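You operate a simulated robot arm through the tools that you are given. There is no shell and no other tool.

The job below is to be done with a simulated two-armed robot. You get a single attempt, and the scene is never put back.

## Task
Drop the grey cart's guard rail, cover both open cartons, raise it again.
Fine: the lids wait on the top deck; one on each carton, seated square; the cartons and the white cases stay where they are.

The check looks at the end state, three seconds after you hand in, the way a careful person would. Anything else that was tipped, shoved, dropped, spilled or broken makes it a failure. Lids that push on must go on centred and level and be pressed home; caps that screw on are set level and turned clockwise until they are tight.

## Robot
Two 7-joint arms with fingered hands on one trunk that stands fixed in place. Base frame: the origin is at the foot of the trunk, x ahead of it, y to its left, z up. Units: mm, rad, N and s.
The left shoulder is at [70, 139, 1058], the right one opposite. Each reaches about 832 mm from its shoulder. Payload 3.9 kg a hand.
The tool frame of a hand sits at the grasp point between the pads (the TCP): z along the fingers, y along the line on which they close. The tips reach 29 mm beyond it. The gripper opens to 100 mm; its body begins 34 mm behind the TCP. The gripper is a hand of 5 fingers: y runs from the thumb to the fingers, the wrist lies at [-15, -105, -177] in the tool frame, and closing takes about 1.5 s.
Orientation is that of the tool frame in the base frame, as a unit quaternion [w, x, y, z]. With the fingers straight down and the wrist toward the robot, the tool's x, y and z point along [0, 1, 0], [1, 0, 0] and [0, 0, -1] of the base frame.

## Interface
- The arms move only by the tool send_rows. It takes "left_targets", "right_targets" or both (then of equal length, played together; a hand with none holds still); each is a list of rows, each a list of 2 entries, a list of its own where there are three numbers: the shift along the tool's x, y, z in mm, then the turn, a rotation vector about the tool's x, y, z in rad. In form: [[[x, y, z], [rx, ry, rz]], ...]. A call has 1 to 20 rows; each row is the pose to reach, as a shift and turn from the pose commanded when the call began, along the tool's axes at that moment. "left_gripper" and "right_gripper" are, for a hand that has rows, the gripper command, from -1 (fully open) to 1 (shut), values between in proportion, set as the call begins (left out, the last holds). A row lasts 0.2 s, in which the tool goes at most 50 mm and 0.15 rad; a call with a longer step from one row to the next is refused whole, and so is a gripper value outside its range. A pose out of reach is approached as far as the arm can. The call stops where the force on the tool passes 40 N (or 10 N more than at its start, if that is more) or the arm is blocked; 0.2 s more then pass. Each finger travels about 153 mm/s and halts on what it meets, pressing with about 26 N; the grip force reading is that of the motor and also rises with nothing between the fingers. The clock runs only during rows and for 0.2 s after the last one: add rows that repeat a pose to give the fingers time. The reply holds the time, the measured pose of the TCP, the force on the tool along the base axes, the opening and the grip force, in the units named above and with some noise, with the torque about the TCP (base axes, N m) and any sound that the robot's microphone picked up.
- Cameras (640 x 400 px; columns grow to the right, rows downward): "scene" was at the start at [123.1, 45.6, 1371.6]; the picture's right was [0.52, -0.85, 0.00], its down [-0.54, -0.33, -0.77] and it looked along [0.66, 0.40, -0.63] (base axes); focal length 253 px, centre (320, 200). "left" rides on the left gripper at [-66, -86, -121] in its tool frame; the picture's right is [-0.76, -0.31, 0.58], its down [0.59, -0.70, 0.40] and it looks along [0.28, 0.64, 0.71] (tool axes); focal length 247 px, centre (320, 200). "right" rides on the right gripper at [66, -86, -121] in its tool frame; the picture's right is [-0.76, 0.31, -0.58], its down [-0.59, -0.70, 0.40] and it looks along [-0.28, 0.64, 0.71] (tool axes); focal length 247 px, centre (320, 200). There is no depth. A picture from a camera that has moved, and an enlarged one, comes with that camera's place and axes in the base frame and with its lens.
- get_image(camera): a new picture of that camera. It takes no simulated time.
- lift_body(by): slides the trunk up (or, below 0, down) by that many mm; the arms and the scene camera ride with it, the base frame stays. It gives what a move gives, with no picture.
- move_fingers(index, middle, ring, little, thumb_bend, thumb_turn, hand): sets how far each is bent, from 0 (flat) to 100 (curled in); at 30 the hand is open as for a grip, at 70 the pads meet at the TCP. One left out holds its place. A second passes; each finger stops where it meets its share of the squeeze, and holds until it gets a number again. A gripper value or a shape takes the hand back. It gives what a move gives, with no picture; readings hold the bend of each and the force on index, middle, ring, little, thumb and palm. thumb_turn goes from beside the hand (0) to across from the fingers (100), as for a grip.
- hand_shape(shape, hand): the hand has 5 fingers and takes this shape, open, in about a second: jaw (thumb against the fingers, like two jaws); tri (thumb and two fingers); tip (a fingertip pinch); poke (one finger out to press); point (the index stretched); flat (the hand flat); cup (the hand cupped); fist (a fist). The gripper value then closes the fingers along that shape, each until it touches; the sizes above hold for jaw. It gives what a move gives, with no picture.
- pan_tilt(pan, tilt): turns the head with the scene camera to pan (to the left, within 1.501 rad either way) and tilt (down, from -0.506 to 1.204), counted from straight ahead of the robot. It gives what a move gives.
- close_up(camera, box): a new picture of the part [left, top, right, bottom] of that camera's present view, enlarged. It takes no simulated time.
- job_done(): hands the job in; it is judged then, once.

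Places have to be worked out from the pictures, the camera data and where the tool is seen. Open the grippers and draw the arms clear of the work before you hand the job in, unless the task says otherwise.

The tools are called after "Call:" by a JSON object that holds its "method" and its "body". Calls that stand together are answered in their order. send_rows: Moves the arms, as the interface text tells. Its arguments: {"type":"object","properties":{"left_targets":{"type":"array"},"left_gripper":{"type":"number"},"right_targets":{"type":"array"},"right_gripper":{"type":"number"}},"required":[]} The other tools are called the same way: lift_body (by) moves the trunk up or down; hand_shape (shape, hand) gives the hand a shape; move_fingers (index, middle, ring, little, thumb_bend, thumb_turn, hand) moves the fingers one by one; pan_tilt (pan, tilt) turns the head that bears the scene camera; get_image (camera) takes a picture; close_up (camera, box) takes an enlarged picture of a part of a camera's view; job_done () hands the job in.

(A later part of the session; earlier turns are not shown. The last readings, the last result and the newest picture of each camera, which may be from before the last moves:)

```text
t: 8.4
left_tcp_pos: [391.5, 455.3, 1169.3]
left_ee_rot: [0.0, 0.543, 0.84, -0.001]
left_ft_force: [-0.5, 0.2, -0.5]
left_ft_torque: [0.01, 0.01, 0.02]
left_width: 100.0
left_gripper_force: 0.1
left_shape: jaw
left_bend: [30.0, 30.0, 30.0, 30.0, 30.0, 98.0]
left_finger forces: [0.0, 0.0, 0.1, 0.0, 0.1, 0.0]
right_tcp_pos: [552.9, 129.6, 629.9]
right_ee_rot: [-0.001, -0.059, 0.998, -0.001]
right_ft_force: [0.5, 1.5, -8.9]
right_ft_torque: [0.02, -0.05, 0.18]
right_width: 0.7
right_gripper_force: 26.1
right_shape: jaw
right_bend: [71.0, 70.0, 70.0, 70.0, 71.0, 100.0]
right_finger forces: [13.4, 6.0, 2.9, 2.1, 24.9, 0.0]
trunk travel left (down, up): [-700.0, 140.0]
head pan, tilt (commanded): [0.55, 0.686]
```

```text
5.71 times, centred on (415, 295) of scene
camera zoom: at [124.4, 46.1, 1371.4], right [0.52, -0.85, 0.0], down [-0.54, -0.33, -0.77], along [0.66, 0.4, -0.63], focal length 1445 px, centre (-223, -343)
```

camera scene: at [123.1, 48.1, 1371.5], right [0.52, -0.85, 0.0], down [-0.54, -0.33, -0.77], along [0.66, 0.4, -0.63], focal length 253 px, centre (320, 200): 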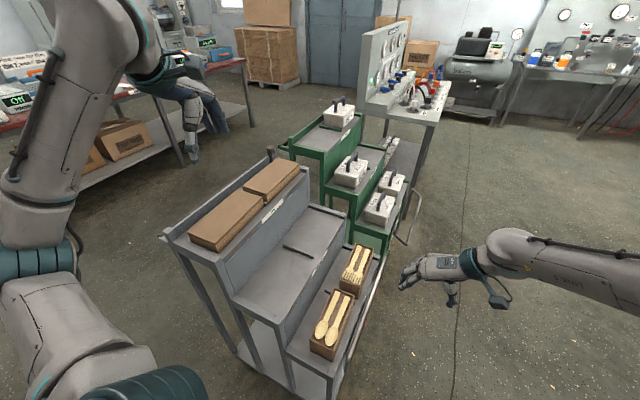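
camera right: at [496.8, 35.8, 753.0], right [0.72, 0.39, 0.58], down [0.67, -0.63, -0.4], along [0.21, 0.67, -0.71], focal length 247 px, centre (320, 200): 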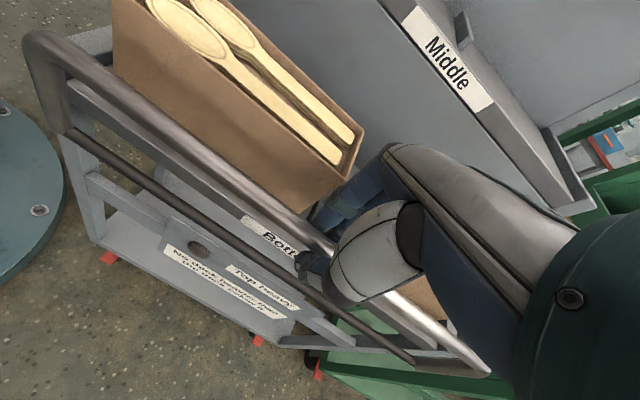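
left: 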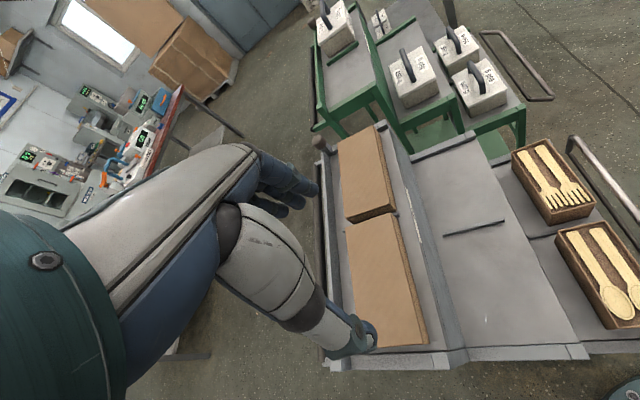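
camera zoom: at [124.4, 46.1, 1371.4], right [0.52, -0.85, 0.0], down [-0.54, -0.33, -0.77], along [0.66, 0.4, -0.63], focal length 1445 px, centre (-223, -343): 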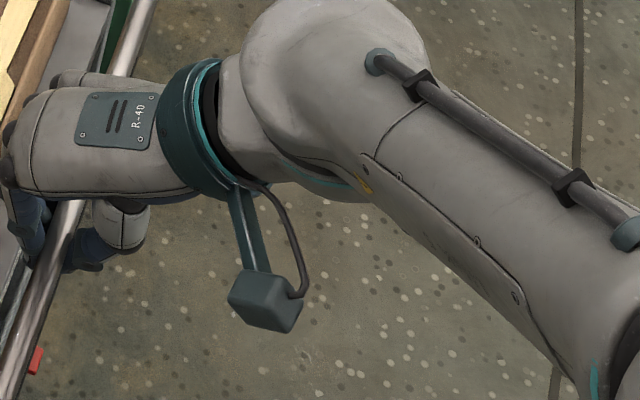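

At full closing the fingers pull on something (−8.9 N vertical, thumb 25 N): the bar is caged above the closed fingertips. I relax slightly to keep it caged but loose, and swing it outward along an arc of about 75 mm radius, first to 40°.

Call:
{"method": "send_rows", "body": {"right_targets": [[[0, 0, 0], [0, 0, 0]], [[0, -6.5, 0.3], [0, 0, 0]], [[0, -13, 1.1], [0, 0, 0]], [[0, -19.4, 2.6], [0, 0, 0]], [[0, -25.7, 4.5], [0, 0, 0]], [[0, -31.7, 7], [0, 0, 0]], [[0, -37.5, 10], [0, 0, 0]], [[0, -43, 13.6], [0, 0, 0]], [[0, -48.2, 17.5], [0, 0, 0]], [[0, -48.2, 17.5], [0, 0, 0]]], "right_gripper": 0.9}}

Call:
{"method": "get_image", "body": {"camera": "right"}}

Call:
{"method": "close_up", "body": {"camera": "left", "box": [490, 100, 640, 350]}}

```text
t: 10.6
left_tcp_pos: [391.4, 454.1, 1168.8]
left_ee_rot: [0.0, 0.543, 0.84, 0.0]
left_ft_force: [0.7, -0.3, 0.1]
left_ft_torque: [0.02, -0.01, 0.01]
left_width: 99.8
left_gripper_force: 0.1
left_shape: jaw
left_bend: [30.0, 30.0, 30.0, 30.0, 30.0, 98.0]
left_finger forces: [0.0, 0.0, 0.0, 0.1, 0.1, 0.1]
right_tcp_pos: [557.7, 80.7, 614.4]
right_ee_rot: [-0.001, -0.059, 0.998, 0.0]
right_ft_force: [0.0, -0.1, -0.9]
right_ft_torque: [0.01, 0.0, -0.01]
right_width: 5.0
right_gripper_force: 0.0
right_shape: jaw
right_bend: [68.0, 67.0, 71.0, 65.0, 66.0, 100.0]
right_finger forces: [0.2, 0.0, 0.1, 0.0, 1.0, 0.0]
trunk travel left (down, up): [-700.0, 140.0]
head pan, tilt (commanded): [0.55, 0.686]
```

```text
taken
camera right: at [502.1, -11.6, 736.4], right [0.72, 0.39, 0.58], down [0.67, -0.63, -0.4], along [0.21, 0.67, -0.71], focal length 247 px, centre (320, 200)
```

right: 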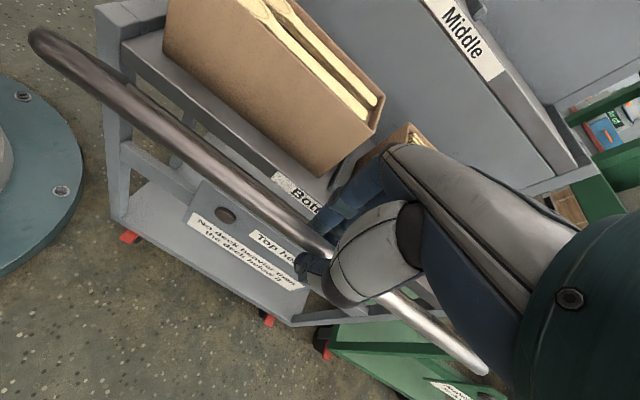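

```text
1.60 times, centred on (565, 225) of left
camera zoom: at [339.5, 358.4, 1290.5], right [0.03, -0.82, -0.58], down [-0.88, 0.25, -0.4], along [0.47, 0.52, -0.71], focal length 395 px, centre (-72, 160)
```

zoom: 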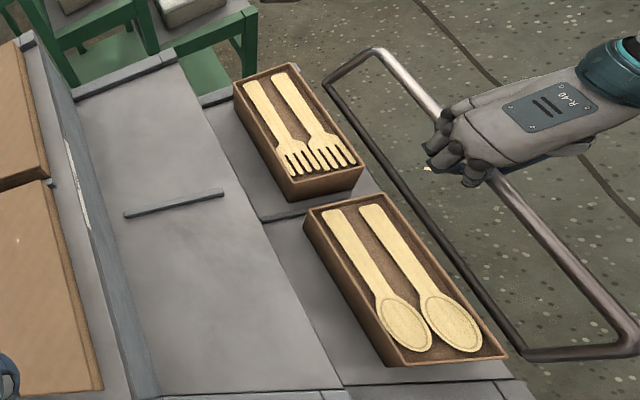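

The rail follows smoothly with almost no force. I keep swinging it down to horizontal.

Call:
{"method": "send_rows", "body": {"right_targets": [[[0, -4.9, 4.5], [0, 0, 0]], [[0, -9.3, 9.3], [0, 0, 0]], [[0, -13.3, 14.5], [0, 0, 0]], [[0, -16.8, 20], [0, 0, 0]], [[0, -19.8, 25.8], [0, 0, 0]], [[0, -22.3, 31.8], [0, 0, 0]], [[0, -24.2, 38.1], [0, 0, 0]], [[0, -25.7, 44.5], [0, 0, 0]], [[0, -26.5, 51], [0, 0, 0]], [[0, -26.8, 57.5], [0, 0, 0]], [[0, -26.8, 57.5], [0, 0, 0]]]}}

Call:
{"method": "get_image", "body": {"camera": "right"}}

Call:
{"method": "close_up", "body": {"camera": "left", "box": [490, 100, 640, 350]}}

```text
t: 13.0
left_tcp_pos: [391.3, 454.8, 1170.0]
left_ee_rot: [-0.001, 0.543, 0.84, 0.0]
left_ft_force: [-0.2, 0.6, -0.2]
left_ft_torque: [0.02, 0.01, 0.0]
left_width: 99.7
left_gripper_force: 0.2
left_shape: jaw
left_bend: [30.0, 30.0, 30.0, 30.0, 30.0, 98.0]
left_finger forces: [0.0, 0.1, 0.0, 0.0, 0.0, 0.0]
right_tcp_pos: [557.0, 52.8, 559.0]
right_ee_rot: [0.0, -0.06, 0.998, -0.001]
right_ft_force: [4.7, 6.9, -0.5]
right_ft_torque: [0.1, -0.05, 0.01]
right_width: 6.6
right_gripper_force: 0.2
right_shape: jaw
right_bend: [65.0, 65.0, 66.0, 65.0, 66.0, 100.0]
right_finger forces: [3.4, 1.6, 1.8, 0.0, 0.2, 0.0]
right hand out of reach, approached as far as the arm can: row 10, 11
trunk travel left (down, up): [-700.0, 140.0]
head pan, tilt (commanded): [0.55, 0.686]
```

```text
taken
camera right: at [501.4, -40.7, 680.1], right [0.72, 0.39, 0.58], down [0.67, -0.63, -0.4], along [0.21, 0.67, -0.71], focal length 247 px, centre (320, 200)
```

right: 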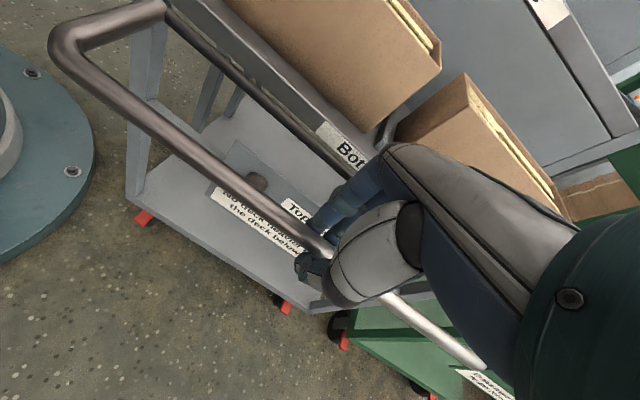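

```text
1.60 times, centred on (565, 225) of left
camera zoom: at [339.9, 359.3, 1290.1], right [0.03, -0.82, -0.58], down [-0.88, 0.25, -0.4], along [0.47, 0.52, -0.71], focal length 395 px, centre (-72, 160)
```

zoom: 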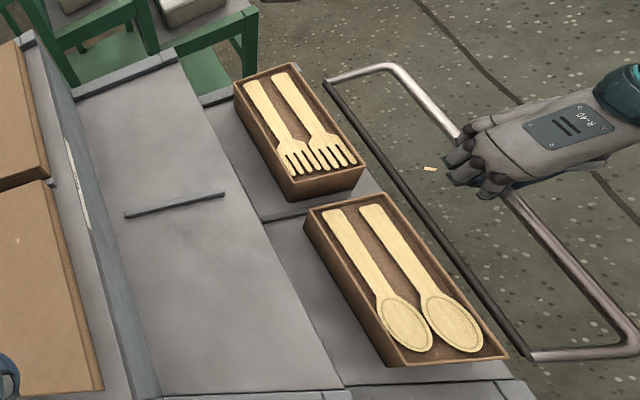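

The rail is horizontal and the right arm is near its limit. I shift the hand 8 mm back toward the cart and then lower the trunk 30 mm so the rail follows down gently.

Call:
{"method": "send_rows", "body": {"right_targets": [[[0, 4, 0], [0, 0, 0]], [[0, 10, 0], [0, 0, 0]], [[0, 10, 0], [0, 0, 0]]]}}

Call:
{"method": "lift_body", "body": {"by": -25}}

Call:
{"method": "get_image", "body": {"camera": "right"}}

```text
t: 13.8
left_tcp_pos: [392.0, 452.7, 1169.6]
left_ee_rot: [0.0, 0.544, 0.839, 0.0]
left_ft_force: [0.0, -0.1, 0.2]
left_ft_torque: [0.02, 0.0, 0.01]
left_width: 99.6
left_gripper_force: 0.0
left_shape: jaw
left_bend: [30.0, 30.0, 30.0, 30.0, 30.0, 98.0]
left_finger forces: [0.1, 0.1, 0.1, 0.0, 0.0, 0.0]
right_tcp_pos: [555.0, 60.5, 558.6]
right_ee_rot: [0.0, -0.059, 0.998, -0.001]
right_ft_force: [1.4, -4.8, -2.4]
right_ft_torque: [-0.09, -0.02, 0.01]
right_width: 5.3
right_gripper_force: 0.0
right_shape: jaw
right_bend: [68.0, 66.0, 71.0, 65.0, 67.0, 100.0]
right_finger forces: [0.1, 0.0, 0.0, 0.1, 4.9, 0.0]
trunk travel left (down, up): [-700.0, 140.0]
head pan, tilt (commanded): [0.55, 0.686]
```

```text
t: 14.5
left_tcp_pos: [390.9, 453.7, 1145.0]
left_ee_rot: [0.0, 0.543, 0.839, 0.0]
left_ft_force: [-0.4, 0.0, 0.3]
left_ft_torque: [0.01, 0.01, -0.03]
left_width: 99.8
left_gripper_force: 0.0
left_shape: jaw
left_bend: [30.0, 30.0, 30.0, 30.0, 30.0, 98.0]
left_finger forces: [0.1, 0.0, 0.1, 0.0, 0.1, 0.0]
right_tcp_pos: [553.2, 61.5, 534.2]
right_ee_rot: [-0.001, -0.06, 0.998, 0.0]
right_ft_force: [0.8, 0.2, -2.4]
right_ft_torque: [0.0, -0.05, -0.01]
right_width: 5.2
right_gripper_force: 0.1
right_shape: jaw
right_bend: [67.0, 66.0, 71.0, 65.0, 68.0, 100.0]
right_finger forces: [0.8, 0.3, 0.3, 0.1, 2.0, 0.0]
trunk travel left (down, up): [-675.0, 165.0]
head pan, tilt (commanded): [0.55, 0.686]
```

```text
taken
camera right: at [498.4, -31.4, 656.1], right [0.72, 0.39, 0.58], down [0.67, -0.63, -0.4], along [0.21, 0.67, -0.71], focal length 247 px, centre (320, 200)
```

right: 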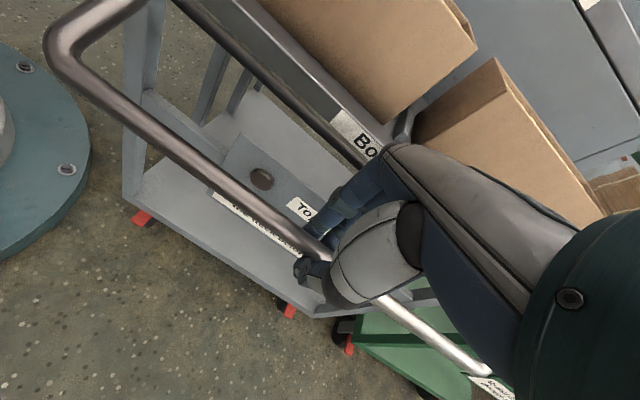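

Still following with only light forces. I lower it a bit more along the arc to find its resting stop.

Call:
{"method": "send_rows", "body": {"right_targets": [[[0, 3, 4], [0, 0, 0]], [[0, 5, 8], [0, 0, 0]], [[0, 7, 12], [0, 0, 0]], [[0, 9, 16], [0, 0, 0]], [[0, 11, 20], [0, 0, 0]], [[0, 11, 20], [0, 0, 0]]]}}

Call:
{"method": "lift_body", "body": {"by": -15}}

Call:
{"method": "get_image", "body": {"camera": "right"}}

Call:
{"method": "close_up", "body": {"camera": "left", "box": [490, 100, 640, 350]}}

```text
t: 15.9
left_tcp_pos: [391.1, 454.0, 1145.3]
left_ee_rot: [0.0, 0.543, 0.84, 0.0]
left_ft_force: [-1.5, -0.8, 0.4]
left_ft_torque: [0.02, 0.03, -0.04]
left_width: 99.9
left_gripper_force: 0.0
left_shape: jaw
left_bend: [30.0, 30.0, 30.0, 30.0, 30.0, 98.0]
left_finger forces: [0.1, 0.1, 0.0, 0.0, 0.0, 0.0]
right_tcp_pos: [543.9, 68.5, 521.1]
right_ee_rot: [0.0, -0.06, 0.998, 0.0]
right_ft_force: [1.4, -0.4, -0.8]
right_ft_torque: [0.01, -0.01, 0.0]
right_width: 5.3
right_gripper_force: 0.0
right_shape: jaw
right_bend: [67.0, 66.0, 71.0, 65.0, 67.0, 100.0]
right_finger forces: [0.8, 0.2, 0.3, 0.1, 1.7, 0.0]
right hand out of reach, approached as far as the arm can: row 2, 3, 4, 5, 6
trunk travel left (down, up): [-675.0, 165.0]
head pan, tilt (commanded): [0.55, 0.686]
```

```text
t: 16.5
left_tcp_pos: [391.2, 454.0, 1130.8]
left_ee_rot: [0.001, 0.543, 0.84, 0.001]
left_ft_force: [-0.5, 0.0, -0.3]
left_ft_torque: [0.04, 0.0, 0.0]
left_width: 100.2
left_gripper_force: 0.1
left_shape: jaw
left_bend: [30.0, 30.0, 30.0, 30.0, 30.0, 98.0]
left_finger forces: [0.1, 0.0, 0.0, 0.1, 0.0, 0.0]
right_tcp_pos: [541.7, 67.9, 506.7]
right_ee_rot: [0.0, -0.059, 0.998, 0.0]
right_ft_force: [0.4, -1.3, 0.0]
right_ft_torque: [-0.02, 0.03, -0.01]
right_width: 4.9
right_gripper_force: 0.0
right_shape: jaw
right_bend: [68.0, 66.0, 71.0, 65.0, 65.0, 100.0]
right_finger forces: [0.0, 0.1, 0.0, 0.0, 0.0, 0.0]
trunk travel left (down, up): [-660.0, 180.0]
head pan, tilt (commanded): [0.55, 0.686]
```

```text
taken
camera right: at [487.3, -25.1, 627.3], right [0.72, 0.39, 0.58], down [0.67, -0.63, -0.4], along [0.21, 0.67, -0.71], focal length 247 px, centre (320, 200)
```

right: 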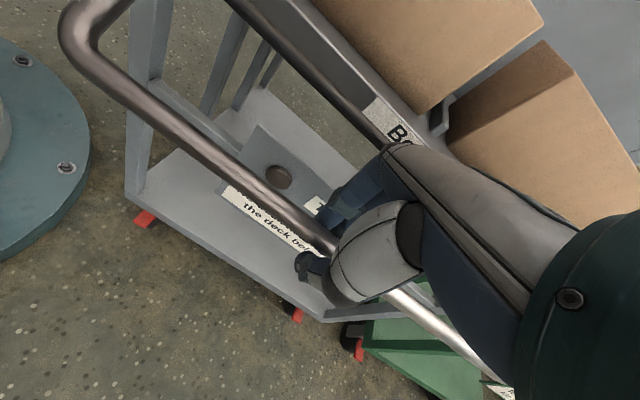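

```text
1.60 times, centred on (565, 225) of left
camera zoom: at [339.1, 358.1, 1250.7], right [0.03, -0.82, -0.58], down [-0.88, 0.25, -0.4], along [0.47, 0.52, -0.71], focal length 395 px, centre (-72, 160)
```

zoom: 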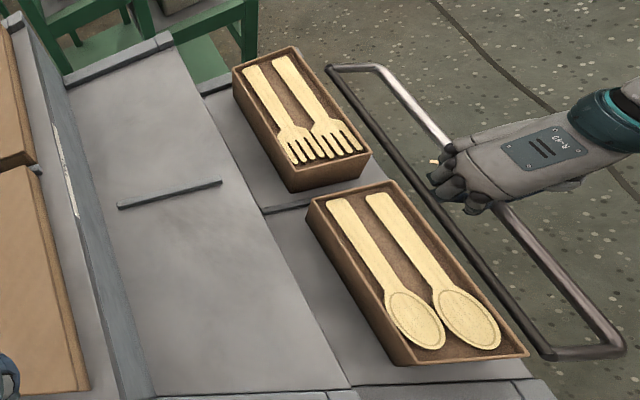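

Forces have vanished, so the rail is hanging on its own stop. I open the jaw just enough (about 22 mm) to release the bar without the knuckles reaching the cart or the hinge rod.

Call:
{"method": "send_rows", "body": {"right_targets": [[[0, 0, 0], [0, 0, 0]], [[0, 0, 0], [0, 0, 0]], [[0, 0, 0], [0, 0, 0]]], "right_gripper": 0.55}}

Call:
{"method": "close_up", "body": {"camera": "right", "box": [220, 120, 440, 340]}}

Call:
{"method": "close_up", "body": {"camera": "left", "box": [560, 130, 640, 250]}}

```text
t: 17.3
left_tcp_pos: [391.0, 453.9, 1129.0]
left_ee_rot: [0.0, 0.543, 0.84, 0.0]
left_ft_force: [0.6, -0.3, 0.7]
left_ft_torque: [0.03, -0.01, 0.0]
left_width: 100.0
left_gripper_force: 0.1
left_shape: jaw
left_bend: [30.0, 30.0, 30.0, 30.0, 30.0, 98.0]
left_finger forces: [0.1, 0.0, 0.0, 0.0, 0.1, 0.0]
right_tcp_pos: [542.5, 67.5, 506.4]
right_ee_rot: [-0.001, -0.059, 0.998, 0.0]
right_ft_force: [0.5, -0.1, -0.2]
right_ft_torque: [0.01, 0.04, 0.01]
right_width: 22.0
right_gripper_force: 0.0
right_shape: jaw
right_bend: [56.0, 56.0, 74.0, 55.0, 51.0, 100.0]
right_finger forces: [0.1, 0.1, 0.0, 0.0, 0.1, 0.0]
trunk travel left (down, up): [-660.0, 180.0]
head pan, tilt (commanded): [0.55, 0.686]
```

```text
1.82 times, centred on (330, 230) of right
camera zoom: at [487.7, -25.2, 627.3], right [0.72, 0.39, 0.58], down [0.67, -0.63, -0.4], along [0.21, 0.67, -0.71], focal length 449 px, centre (302, 146)
```

zoom: 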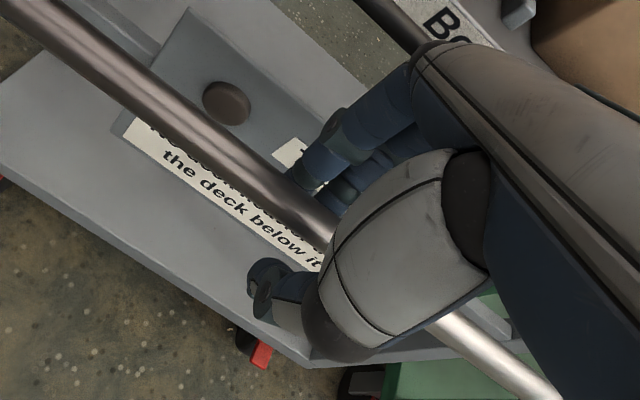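

```text
3.33 times, centred on (600, 190) of left
camera zoom: at [339.5, 358.4, 1250.5], right [0.03, -0.82, -0.58], down [-0.88, 0.25, -0.4], along [0.47, 0.52, -0.71], focal length 823 px, centre (-613, 233)
```

zoom: 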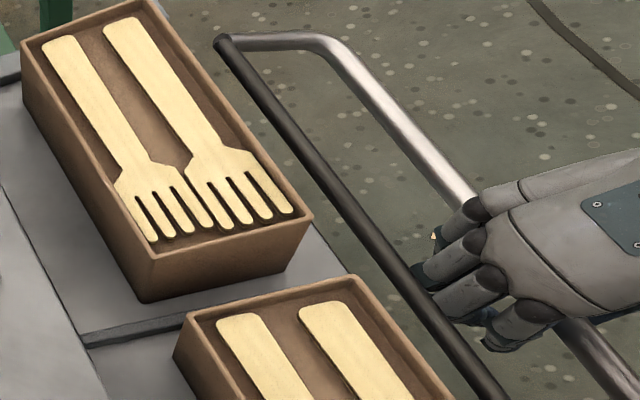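

The bar is free between thumb and fingertips. I raise the hand straight up with a slight outward bias to clear the bar and hinge rod.

Call:
{"method": "send_rows", "body": {"right_targets": [[[0, -1, -8], [0, 0, 0]], [[0, -2, -16], [0, 0, 0]], [[0, -2, -24], [0, 0, 0]], [[0, -3, -32], [0, 0, 0]]]}}

Call:
{"method": "close_up", "body": {"camera": "right", "box": [220, 120, 440, 340]}}

Call:
{"method": "close_up", "body": {"camera": "left", "box": [560, 130, 640, 250]}}

```text
t: 18.3
left_tcp_pos: [391.3, 453.4, 1129.6]
left_ee_rot: [0.0, 0.543, 0.84, -0.001]
left_ft_force: [0.6, -0.2, 0.0]
left_ft_torque: [-0.05, 0.02, 0.0]
left_width: 99.8
left_gripper_force: 0.1
left_shape: jaw
left_bend: [30.0, 30.0, 30.0, 30.0, 30.0, 98.0]
left_finger forces: [0.1, 0.0, 0.0, 0.0, 0.1, 0.0]
right_tcp_pos: [555.3, 69.1, 528.5]
right_ee_rot: [-0.001, -0.06, 0.998, 0.0]
right_ft_force: [0.3, -0.5, 0.4]
right_ft_torque: [0.0, -0.03, -0.02]
right_width: 22.3
right_gripper_force: 0.1
right_shape: jaw
right_bend: [56.0, 56.0, 74.0, 55.0, 51.0, 100.0]
right_finger forces: [0.1, 0.0, 0.0, 0.0, 0.0, 0.0]
right hand out of reach, approached as far as the arm can: row 1, 2, 3, 4
trunk travel left (down, up): [-660.0, 180.0]
head pan, tilt (commanded): [0.55, 0.686]
```

```text
1.82 times, centred on (330, 230) of right
camera zoom: at [499.3, -24.2, 648.6], right [0.72, 0.39, 0.58], down [0.67, -0.63, -0.4], along [0.2, 0.67, -0.71], focal length 449 px, centre (302, 146)
```

zoom: 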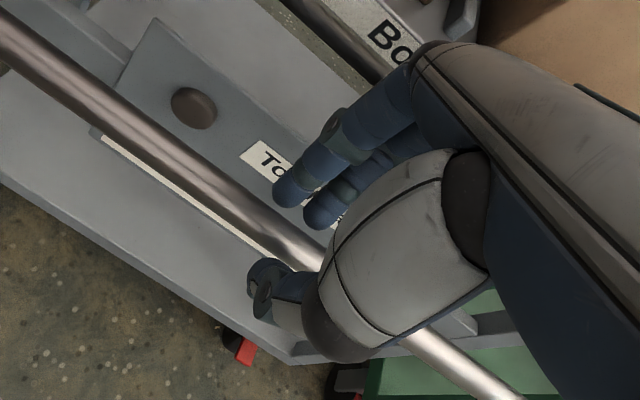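

```text
3.33 times, centred on (600, 190) of left
camera zoom: at [339.5, 358.3, 1250.5], right [0.03, -0.82, -0.58], down [-0.88, 0.25, -0.4], along [0.47, 0.52, -0.71], focal length 823 px, centre (-613, 233)
```

zoom: 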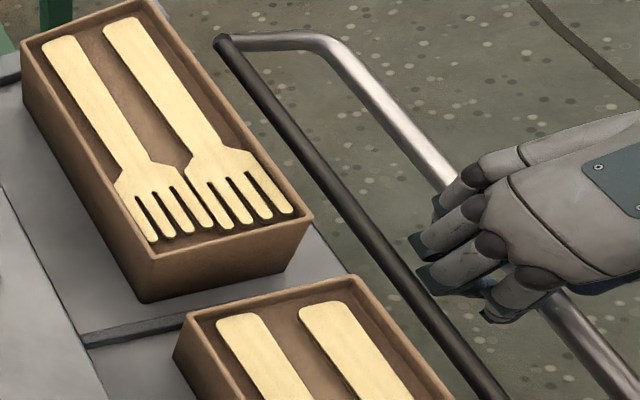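

Nothing is touching. I bias 5 mm further outward and continue upward clear of the rail.

Call:
{"method": "send_rows", "body": {"right_targets": [[[0, -5, -4], [0, 0, 0]], [[0, -6, -14], [0, 0, 0]], [[0, -6, -24], [0, 0, 0]], [[0, -8, -40], [0, 0, 0]], [[0, -20, -70], [0, 0, 0]], [[0, -40, -110], [0, 0, 0]], [[0, -60, -150], [0, 0, 0]], [[0, -80, -190], [0, 0, 0]], [[0, -80, -190], [0, 0, 0]]]}}

Call:
{"method": "get_image", "body": {"camera": "right"}}

Call:
{"method": "get_image", "body": {"camera": "scene"}}

Call:
{"method": "get_image", "body": {"camera": "left"}}

```text
t: 20.3
left_tcp_pos: [392.3, 454.1, 1128.8]
left_ee_rot: [0.001, 0.543, 0.84, 0.0]
left_ft_force: [-0.2, -1.0, 0.4]
left_ft_torque: [0.01, -0.01, -0.03]
left_width: 99.7
left_gripper_force: 0.2
left_shape: jaw
left_bend: [30.0, 30.0, 30.0, 30.0, 30.0, 98.0]
left_finger forces: [0.0, 0.0, 0.1, 0.1, 0.0, 0.0]
right_tcp_pos: [639.8, 6.0, 695.1]
right_ee_rot: [0.0, -0.059, 0.998, 0.0]
right_ft_force: [-0.7, -0.6, 0.0]
right_ft_torque: [0.03, -0.01, -0.01]
right_width: 22.2
right_gripper_force: 0.1
right_shape: jaw
right_bend: [56.0, 56.0, 74.0, 55.0, 51.0, 100.0]
right_finger forces: [0.0, 0.1, 0.0, 0.0, 0.0, 0.0]
right hand out of reach, approached as far as the arm can: row 2, 3, 4, 5, 6, 7, 8, 9
trunk travel left (down, up): [-660.0, 180.0]
head pan, tilt (commanded): [0.55, 0.686]
```

```text
taken
camera right: at [585.0, -85.6, 816.3], right [0.72, 0.39, 0.58], down [0.67, -0.63, -0.4], along [0.2, 0.67, -0.71], focal length 247 px, centre (320, 200)
```

right: 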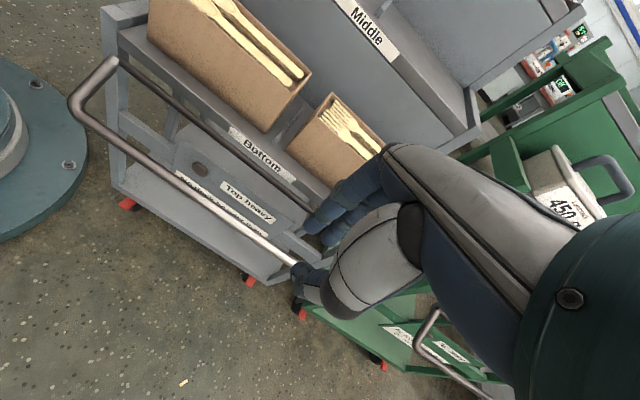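

```text
taken
camera scene: at [123.3, 45.9, 1331.5], right [0.52, -0.85, 0.0], down [-0.54, -0.33, -0.77], along [0.66, 0.4, -0.63], focal length 253 px, centre (320, 200)
```

scene: 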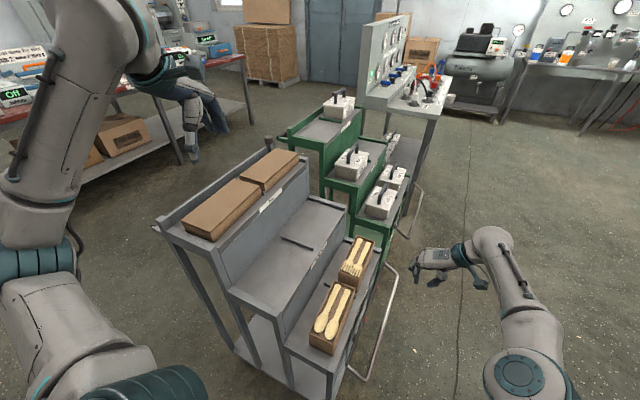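

```text
taken
camera left: at [339.7, 358.6, 1250.4], right [0.03, -0.82, -0.58], down [-0.88, 0.25, -0.4], along [0.47, 0.52, -0.71], focal length 247 px, centre (320, 200)
```

left: 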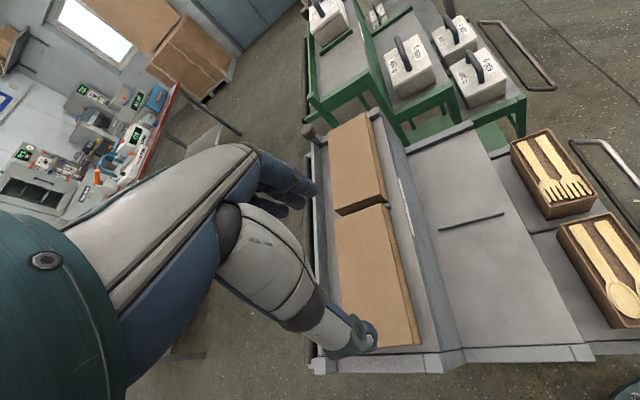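

The rail hangs lowered and stays there. Now I check how far the fork carton was nudged, using the right camera's closer view, and the lids' positions from the left camera.

Call:
{"method": "close_up", "body": {"camera": "right", "box": [260, 70, 400, 190]}}

Call:
{"method": "close_up", "body": {"camera": "left", "box": [500, 110, 620, 230]}}

Call:
{"method": "close_up", "body": {"camera": "scene", "box": [290, 220, 410, 370]}}

Call:
{"method": "close_up", "body": {"camera": "left", "box": [300, 100, 450, 380]}}

```text
3.33 times, centred on (330, 130) of right
camera zoom: at [585.0, -85.6, 816.3], right [0.72, 0.39, 0.58], down [0.67, -0.63, -0.4], along [0.2, 0.67, -0.71], focal length 823 px, centre (287, 433)
```

zoom: 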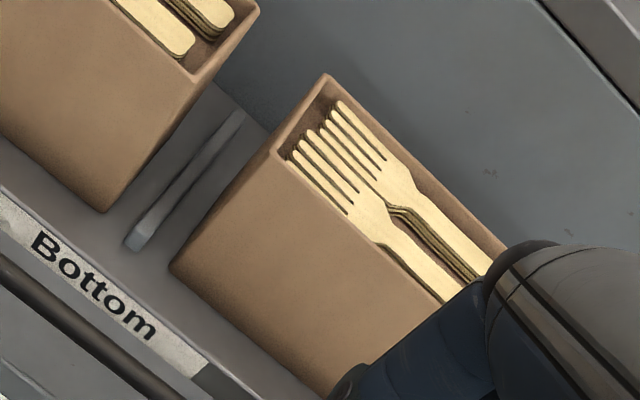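

```text
3.33 times, centred on (560, 170) of left
camera zoom: at [339.7, 358.6, 1250.4], right [0.03, -0.82, -0.58], down [-0.88, 0.25, -0.4], along [0.47, 0.52, -0.71], focal length 823 px, centre (-480, 300)
```

zoom: 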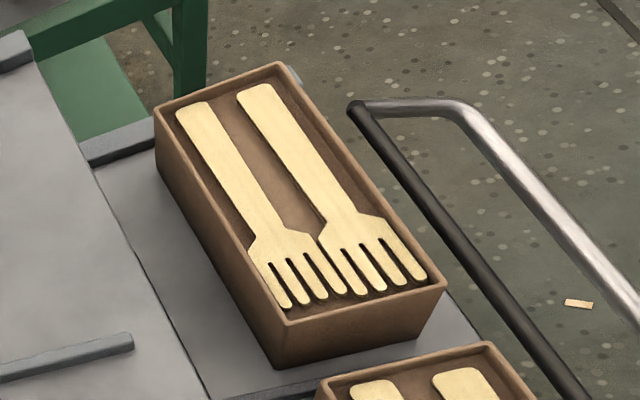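

```text
2.67 times, centred on (350, 295) of scene
camera zoom: at [123.3, 45.9, 1331.5], right [0.52, -0.85, 0.0], down [-0.54, -0.33, -0.77], along [0.66, 0.4, -0.63], focal length 674 px, centre (240, -53)
```

zoom: 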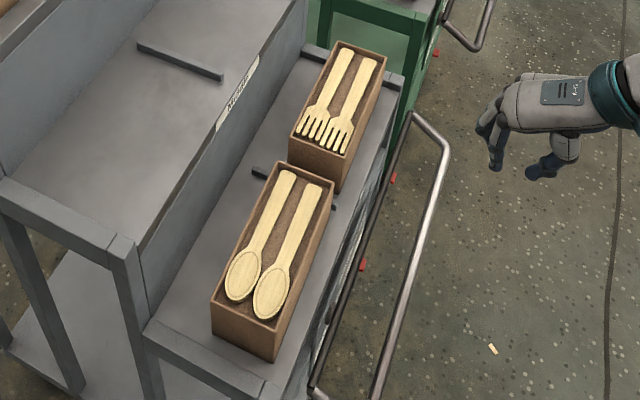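

```text
1.43 times, centred on (375, 240) of left
camera zoom: at [339.7, 358.6, 1250.4], right [0.03, -0.82, -0.58], down [-0.88, 0.25, -0.4], along [0.47, 0.52, -0.71], focal length 353 px, centre (241, 143)
```

zoom: 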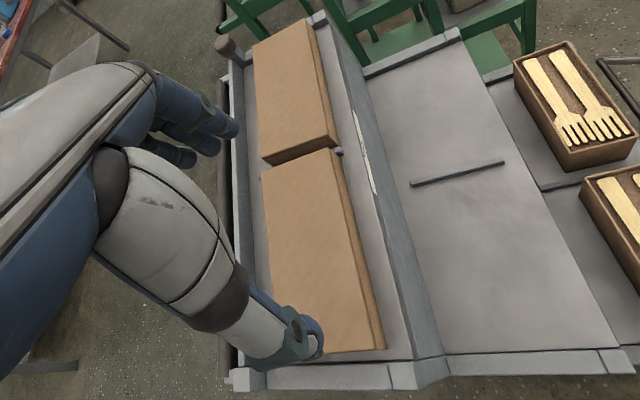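

The fork carton's near end was pushed only about 5 mm (far end unmoved); I'll account for that when seating its lid and can ease it back. Now I turn the left hand above the lids so its fingers close across the lid's width.

Call:
{"method": "send_rows", "body": {"left_targets": [[[1.7, 4.4, 2.2], [0, 0, -0.142]], [[3.4, 8.8, 4.4], [0, 0, -0.284]], [[5.1, 13.2, 6.6], [0, 0, -0.426]], [[6.8, 17.6, 8.9], [0, 0, -0.568]], [[8.5, 22, 11.1], [0, 0, -0.71]], [[10.2, 26.4, 13.3], [0, 0, -0.852]], [[11.8, 30.8, 15.6], [0, 0, -0.994]], [[13.5, 35.2, 17.8], [0, 0, -1.136]], [[15.2, 39.6, 20], [0, 0, -1.278]], [[15.2, 39.6, 20], [0, 0, -1.278]]]}}

Call:
{"method": "get_image", "body": {"camera": "left"}}

Call:
{"method": "get_image", "body": {"camera": "scene"}}

```text
t: 22.5
left_tcp_pos: [436.9, 485.7, 1110.5]
left_ee_rot: [0.0, -0.066, 0.998, -0.001]
left_ft_force: [-0.1, -1.1, 0.6]
left_ft_torque: [0.0, 0.0, 0.03]
left_width: 99.8
left_gripper_force: 0.1
left_shape: jaw
left_bend: [30.0, 30.0, 30.0, 30.0, 30.0, 98.0]
left_finger forces: [0.0, 0.0, 0.0, 0.1, 0.1, 0.1]
left hand out of reach, approached as far as the arm can: row 5, 6, 7, 8, 9, 10
right_tcp_pos: [639.5, 8.2, 694.7]
right_ee_rot: [0.0, -0.059, 0.998, 0.0]
right_ft_force: [-1.0, -0.7, -0.1]
right_ft_torque: [-0.02, 0.0, 0.02]
right_width: 22.3
right_gripper_force: 0.1
right_shape: jaw
right_bend: [56.0, 56.0, 74.0, 55.0, 51.0, 100.0]
right_finger forces: [0.1, 0.0, 0.0, 0.0, 0.0, 0.0]
trunk travel left (down, up): [-660.0, 180.0]
head pan, tilt (commanded): [0.55, 0.686]
```

```text
taken
camera left: at [512.6, 409.7, 1230.8], right [0.79, -0.21, -0.58], down [-0.49, -0.77, -0.4], along [-0.36, 0.6, -0.71], focal length 247 px, centre (320, 200)
```

left: 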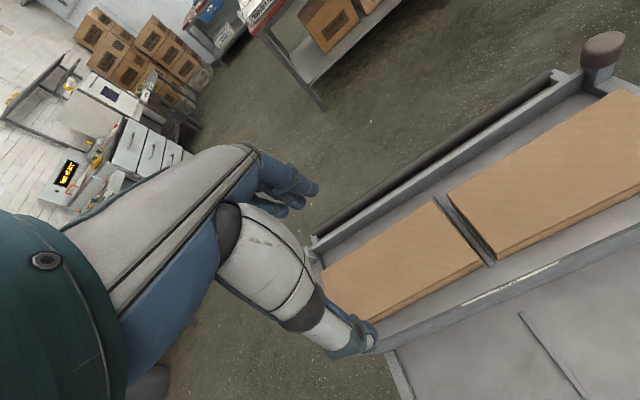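

```text
taken
camera scene: at [123.0, 45.9, 1331.6], right [0.52, -0.85, 0.0], down [-0.54, -0.33, -0.77], along [0.66, 0.4, -0.63], focal length 253 px, centre (320, 200)
```

scene: 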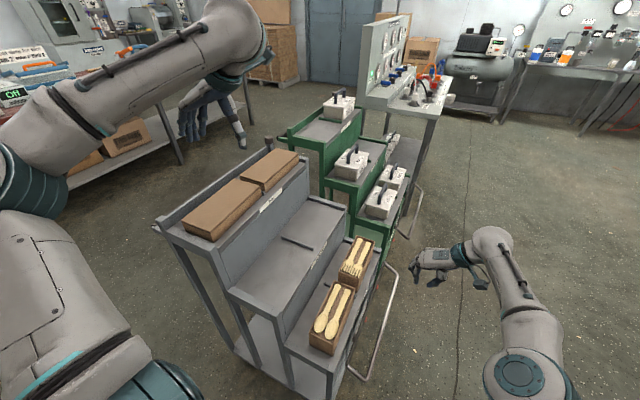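

From here the left camera sees the top deck well. I zoom on the lids to measure their corners, the divider and the back lip.

Call:
{"method": "close_up", "body": {"camera": "left", "box": [300, 160, 520, 360]}}

Call:
{"method": "close_up", "body": {"camera": "left", "box": [420, 20, 640, 280]}}

```text
2.00 times, centred on (410, 260) of left
camera zoom: at [512.6, 409.7, 1230.8], right [0.79, -0.21, -0.58], down [-0.49, -0.77, -0.4], along [-0.36, 0.6, -0.71], focal length 494 px, centre (140, 80)
```

zoom: 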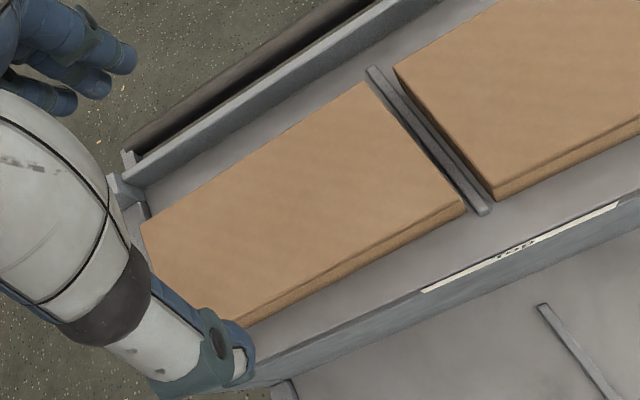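

```text
1.54 times, centred on (530, 150) of left
camera zoom: at [512.6, 409.7, 1230.8], right [0.79, -0.21, -0.58], down [-0.49, -0.77, -0.4], along [-0.36, 0.6, -0.71], focal length 380 px, centre (-3, 277)
```

zoom: 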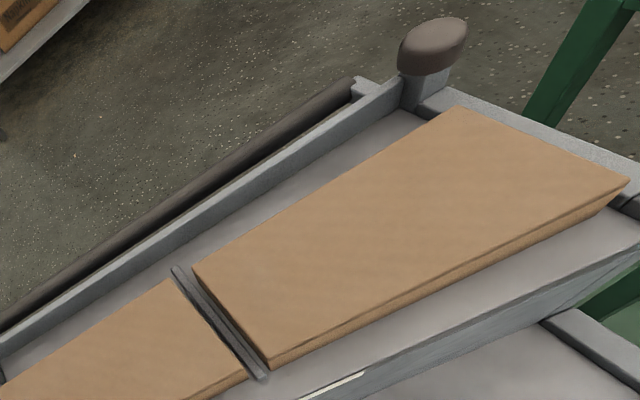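

Lids are roughly 187 x 90 mm with a divider between them, but the left arm seems near a joint limit here. I test how it does farther out, above the far lid at a safe height.

Call:
{"method": "send_rows", "body": {"left_targets": [[[-40, 3.6, 10], [0, 0, 0]], [[-80, 7.2, 25], [0, 0, 0]], [[-120, 10.8, 45], [0, 0, 0]], [[-160, 14.4, 65], [0, 0, 0]], [[-200, 17.8, 80], [0, 0, 0]], [[-200, 17.8, 80], [0, 0, 0]]]}}

Call:
{"method": "get_image", "body": {"camera": "left"}}

Call:
{"method": "get_image", "body": {"camera": "scene"}}

```text
t: 23.9
left_tcp_pos: [627.8, 528.7, 1030.1]
left_ee_rot: [0.0, -0.063, 0.998, 0.0]
left_ft_force: [0.0, -0.5, 0.1]
left_ft_torque: [-0.03, -0.02, -0.01]
left_width: 99.9
left_gripper_force: 0.0
left_shape: jaw
left_bend: [30.0, 30.0, 30.0, 30.0, 30.0, 98.0]
left_finger forces: [0.0, 0.0, 0.0, 0.1, 0.0, 0.0]
left hand out of reach, approached as far as the arm can: row 5, 6
right_tcp_pos: [639.4, 6.0, 695.9]
right_ee_rot: [0.001, -0.06, 0.998, 0.0]
right_ft_force: [-0.3, -1.2, 0.4]
right_ft_torque: [-0.01, -0.04, -0.02]
right_width: 22.5
right_gripper_force: 0.1
right_shape: jaw
right_bend: [56.0, 56.0, 74.0, 55.0, 51.0, 100.0]
right_finger forces: [0.0, 0.0, 0.0, 0.0, 0.0, 0.1]
trunk travel left (down, up): [-660.0, 180.0]
head pan, tilt (commanded): [0.55, 0.686]
```

```text
taken
camera left: at [702.9, 452.2, 1151.8], right [0.79, -0.21, -0.58], down [-0.49, -0.77, -0.4], along [-0.36, 0.6, -0.71], focal length 247 px, centre (320, 200)
```

left: 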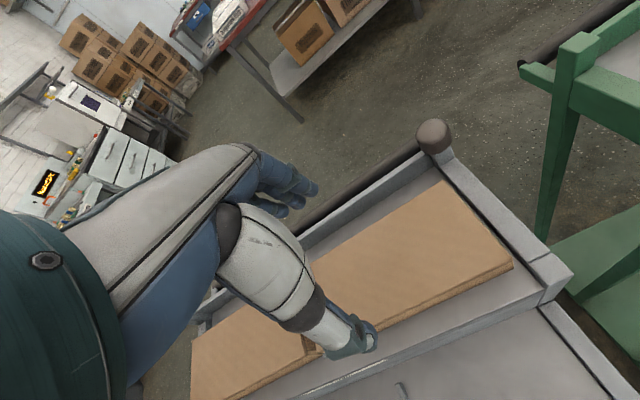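

```text
taken
camera scene: at [120.6, 44.5, 1331.9], right [0.52, -0.85, 0.0], down [-0.54, -0.33, -0.78], along [0.66, 0.4, -0.63], focal length 253 px, centre (320, 200)
```

scene: 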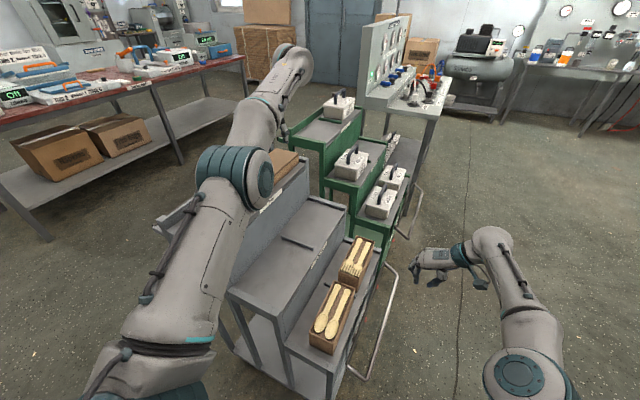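

The left arm is low relative to the top deck, so I raise the trunk fully to let the arm come down from above, then look again.

Call:
{"method": "lift_body", "body": {"by": 175}}

Call:
{"method": "send_rows", "body": {"left_targets": [[[0, 0, 30], [0, 0, 0]], [[0, 0, 70], [0, 0, 0]], [[0, 0, 110], [0, 0, 0]], [[0, 0, 150], [0, 0, 0]], [[0, 0, 190], [0, 0, 0]], [[0, 0, 190], [0, 0, 0]]]}}

Call:
{"method": "get_image", "body": {"camera": "left"}}

Call:
{"method": "get_image", "body": {"camera": "scene"}}

```text
t: 25.9
left_tcp_pos: [628.4, 530.4, 1203.3]
left_ee_rot: [0.0, -0.063, 0.998, 0.001]
left_ft_force: [0.1, -0.3, 0.4]
left_ft_torque: [-0.03, 0.0, 0.03]
left_width: 99.8
left_gripper_force: 0.1
left_shape: jaw
left_bend: [30.0, 30.0, 30.0, 30.0, 30.0, 98.0]
left_finger forces: [0.0, 0.1, 0.1, 0.1, 0.1, 0.0]
right_tcp_pos: [640.3, 7.2, 869.0]
right_ee_rot: [0.0, -0.06, 0.998, 0.0]
right_ft_force: [-1.2, -0.7, 0.3]
right_ft_torque: [0.01, -0.02, -0.03]
right_width: 22.7
right_gripper_force: 0.1
right_shape: jaw
right_bend: [56.0, 56.0, 74.0, 55.0, 51.0, 100.0]
right_finger forces: [0.0, 0.1, 0.0, 0.0, 0.1, 0.0]
trunk travel left (down, up): [-835.0, 5.0]
head pan, tilt (commanded): [0.55, 0.686]
```

```text
t: 27.3
left_tcp_pos: [627.4, 531.8, 1017.8]
left_ee_rot: [0.0, -0.065, 0.998, 0.0]
left_ft_force: [-0.3, 0.0, 0.5]
left_ft_torque: [0.01, -0.03, 0.01]
left_width: 99.9
left_gripper_force: 0.0
left_shape: jaw
left_bend: [30.0, 30.0, 30.0, 30.0, 30.0, 98.0]
left_finger forces: [0.0, 0.0, 0.0, 0.1, 0.1, 0.0]
right_tcp_pos: [639.5, 6.4, 869.7]
right_ee_rot: [0.001, -0.059, 0.998, 0.001]
right_ft_force: [0.3, 0.2, 0.0]
right_ft_torque: [0.01, -0.03, -0.03]
right_width: 22.6
right_gripper_force: 0.0
right_shape: jaw
right_bend: [56.0, 56.0, 74.0, 55.0, 51.0, 100.0]
right_finger forces: [0.1, 0.1, 0.0, 0.0, 0.1, 0.1]
trunk travel left (down, up): [-835.0, 5.0]
head pan, tilt (commanded): [0.55, 0.686]
```

```text
taken
camera left: at [702.9, 453.7, 1137.8], right [0.79, -0.21, -0.58], down [-0.49, -0.77, -0.4], along [-0.36, 0.6, -0.71], focal length 247 px, centre (320, 200)
```

left: 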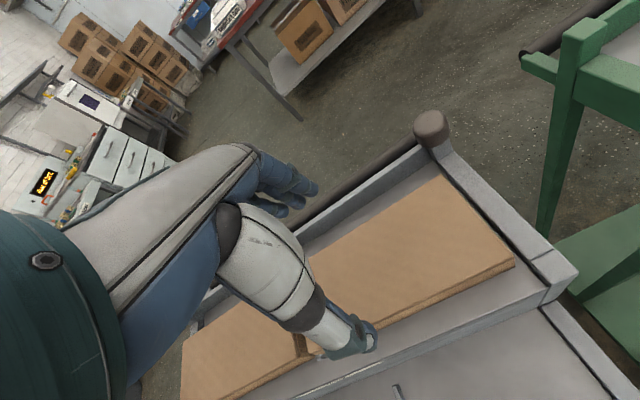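

```text
taken
camera scene: at [122.2, 45.3, 1506.7], right [0.52, -0.85, 0.0], down [-0.54, -0.33, -0.77], along [0.66, 0.4, -0.63], focal length 253 px, centre (320, 200)
```

scene: 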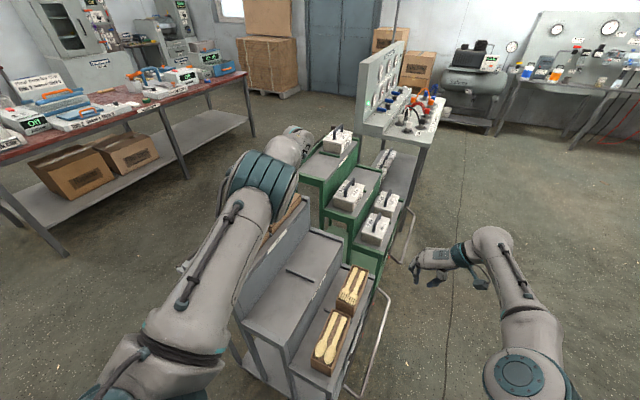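

The arm now reaches freely from above. I zoom to measure the far lid's corners from this pose.

Call:
{"method": "close_up", "body": {"camera": "left", "box": [400, 100, 580, 320]}}

Call:
{"method": "close_up", "body": {"camera": "left", "box": [170, 240, 420, 400]}}

Call:
{"method": "close_up", "body": {"camera": "scene", "box": [220, 110, 360, 220]}}

```text
1.82 times, centred on (490, 210) of left
camera zoom: at [702.9, 453.7, 1137.8], right [0.79, -0.21, -0.58], down [-0.49, -0.77, -0.4], along [-0.36, 0.6, -0.71], focal length 449 px, centre (11, 182)
```

zoom: 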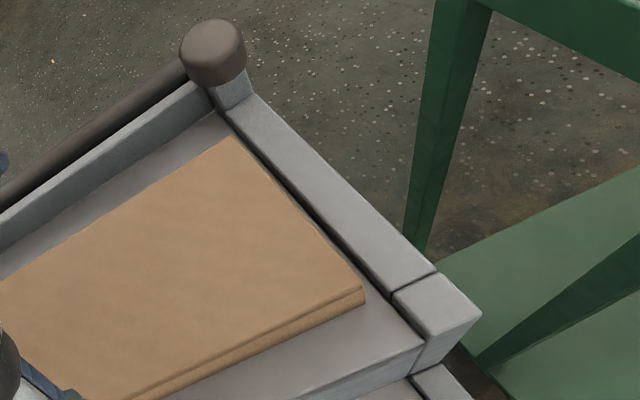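

```text
2.50 times, centred on (295, 320) of left
camera zoom: at [702.9, 453.7, 1137.8], right [0.79, -0.21, -0.58], down [-0.49, -0.77, -0.4], along [-0.36, 0.6, -0.71], focal length 617 px, centre (382, -100)
```

zoom: 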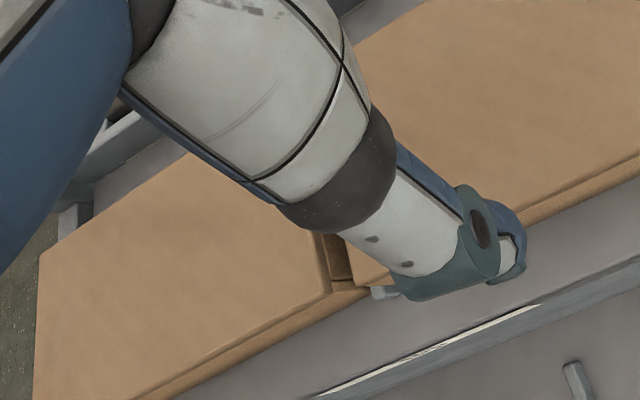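

```text
3.64 times, centred on (290, 165) of scene
camera zoom: at [122.2, 45.3, 1506.7], right [0.52, -0.85, 0.0], down [-0.54, -0.33, -0.77], along [0.66, 0.4, -0.63], focal length 919 px, centre (429, 327)
```

zoom: 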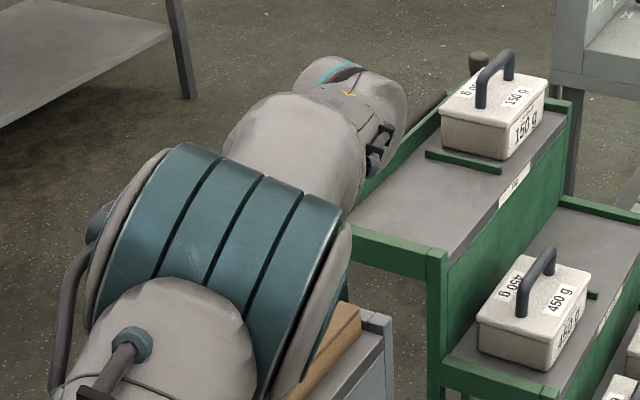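

Reconciling views, lid tops are near z≈916, lid 1 centre ≈ (421, 516) and lid 2 centre ≈ (627, 537), each about 190 x 90. The right arm suits placing on the cartons, so I check whether the left arm can work over both lid slots, starting with the near one.

Call:
{"method": "send_rows", "body": {"left_targets": [[[40, 2.4, 0], [0, 0, 0]], [[80, 4.8, 0], [0, 0, 0]], [[120, 7.2, 0], [0, 0, 0]], [[160, 9.6, 0], [0, 0, 0]], [[207, 12.4, 0], [0, 0, 0]], [[207, 12.4, 0], [0, 0, 0]]]}}

Call:
{"method": "get_image", "body": {"camera": "left"}}

Call:
{"method": "get_image", "body": {"camera": "scene"}}

```text
t: 28.7
left_tcp_pos: [421.8, 518.0, 1015.5]
left_ee_rot: [0.001, -0.065, 0.998, 0.0]
left_ft_force: [0.5, -0.3, -0.4]
left_ft_torque: [-0.01, 0.01, 0.01]
left_width: 100.2
left_gripper_force: 0.1
left_shape: jaw
left_bend: [30.0, 30.0, 30.0, 30.0, 30.0, 98.0]
left_finger forces: [0.0, 0.1, 0.0, 0.0, 0.0, 0.0]
right_tcp_pos: [641.1, 6.6, 868.9]
right_ee_rot: [-0.002, -0.06, 0.998, 0.0]
right_ft_force: [-0.4, 1.3, 0.0]
right_ft_torque: [-0.03, 0.03, 0.02]
right_width: 22.6
right_gripper_force: 0.0
right_shape: jaw
right_bend: [56.0, 56.0, 74.0, 55.0, 51.0, 100.0]
right_finger forces: [0.1, 0.0, 0.0, 0.0, 0.0, 0.0]
trunk travel left (down, up): [-835.0, 5.0]
head pan, tilt (commanded): [0.55, 0.686]
```

```text
taken
camera left: at [497.4, 440.1, 1136.4], right [0.79, -0.21, -0.58], down [-0.49, -0.77, -0.4], along [-0.36, 0.6, -0.71], focal length 247 px, centre (320, 200)
```

left: 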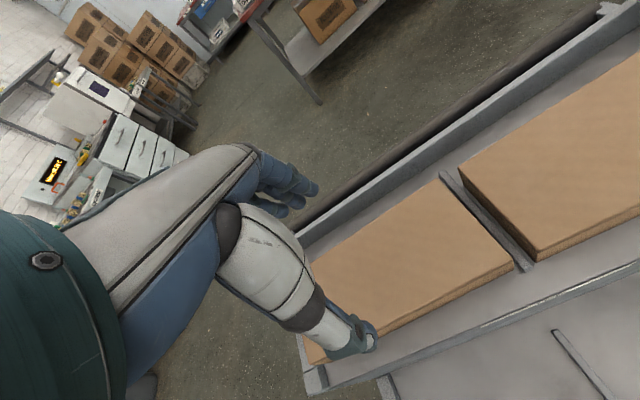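

```text
taken
camera scene: at [124.2, 46.0, 1506.4], right [0.52, -0.85, 0.0], down [-0.54, -0.33, -0.77], along [0.66, 0.4, -0.63], focal length 253 px, centre (320, 200)
```

scene: 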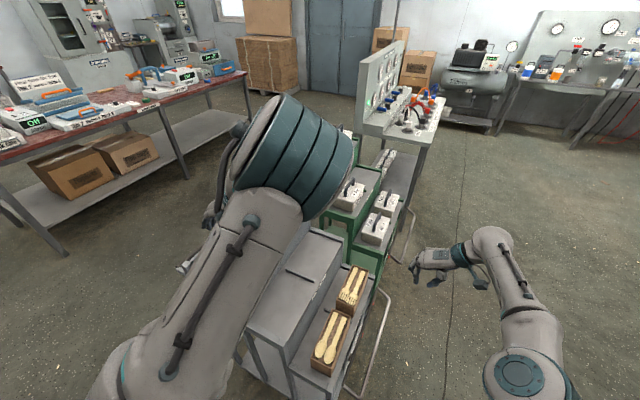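

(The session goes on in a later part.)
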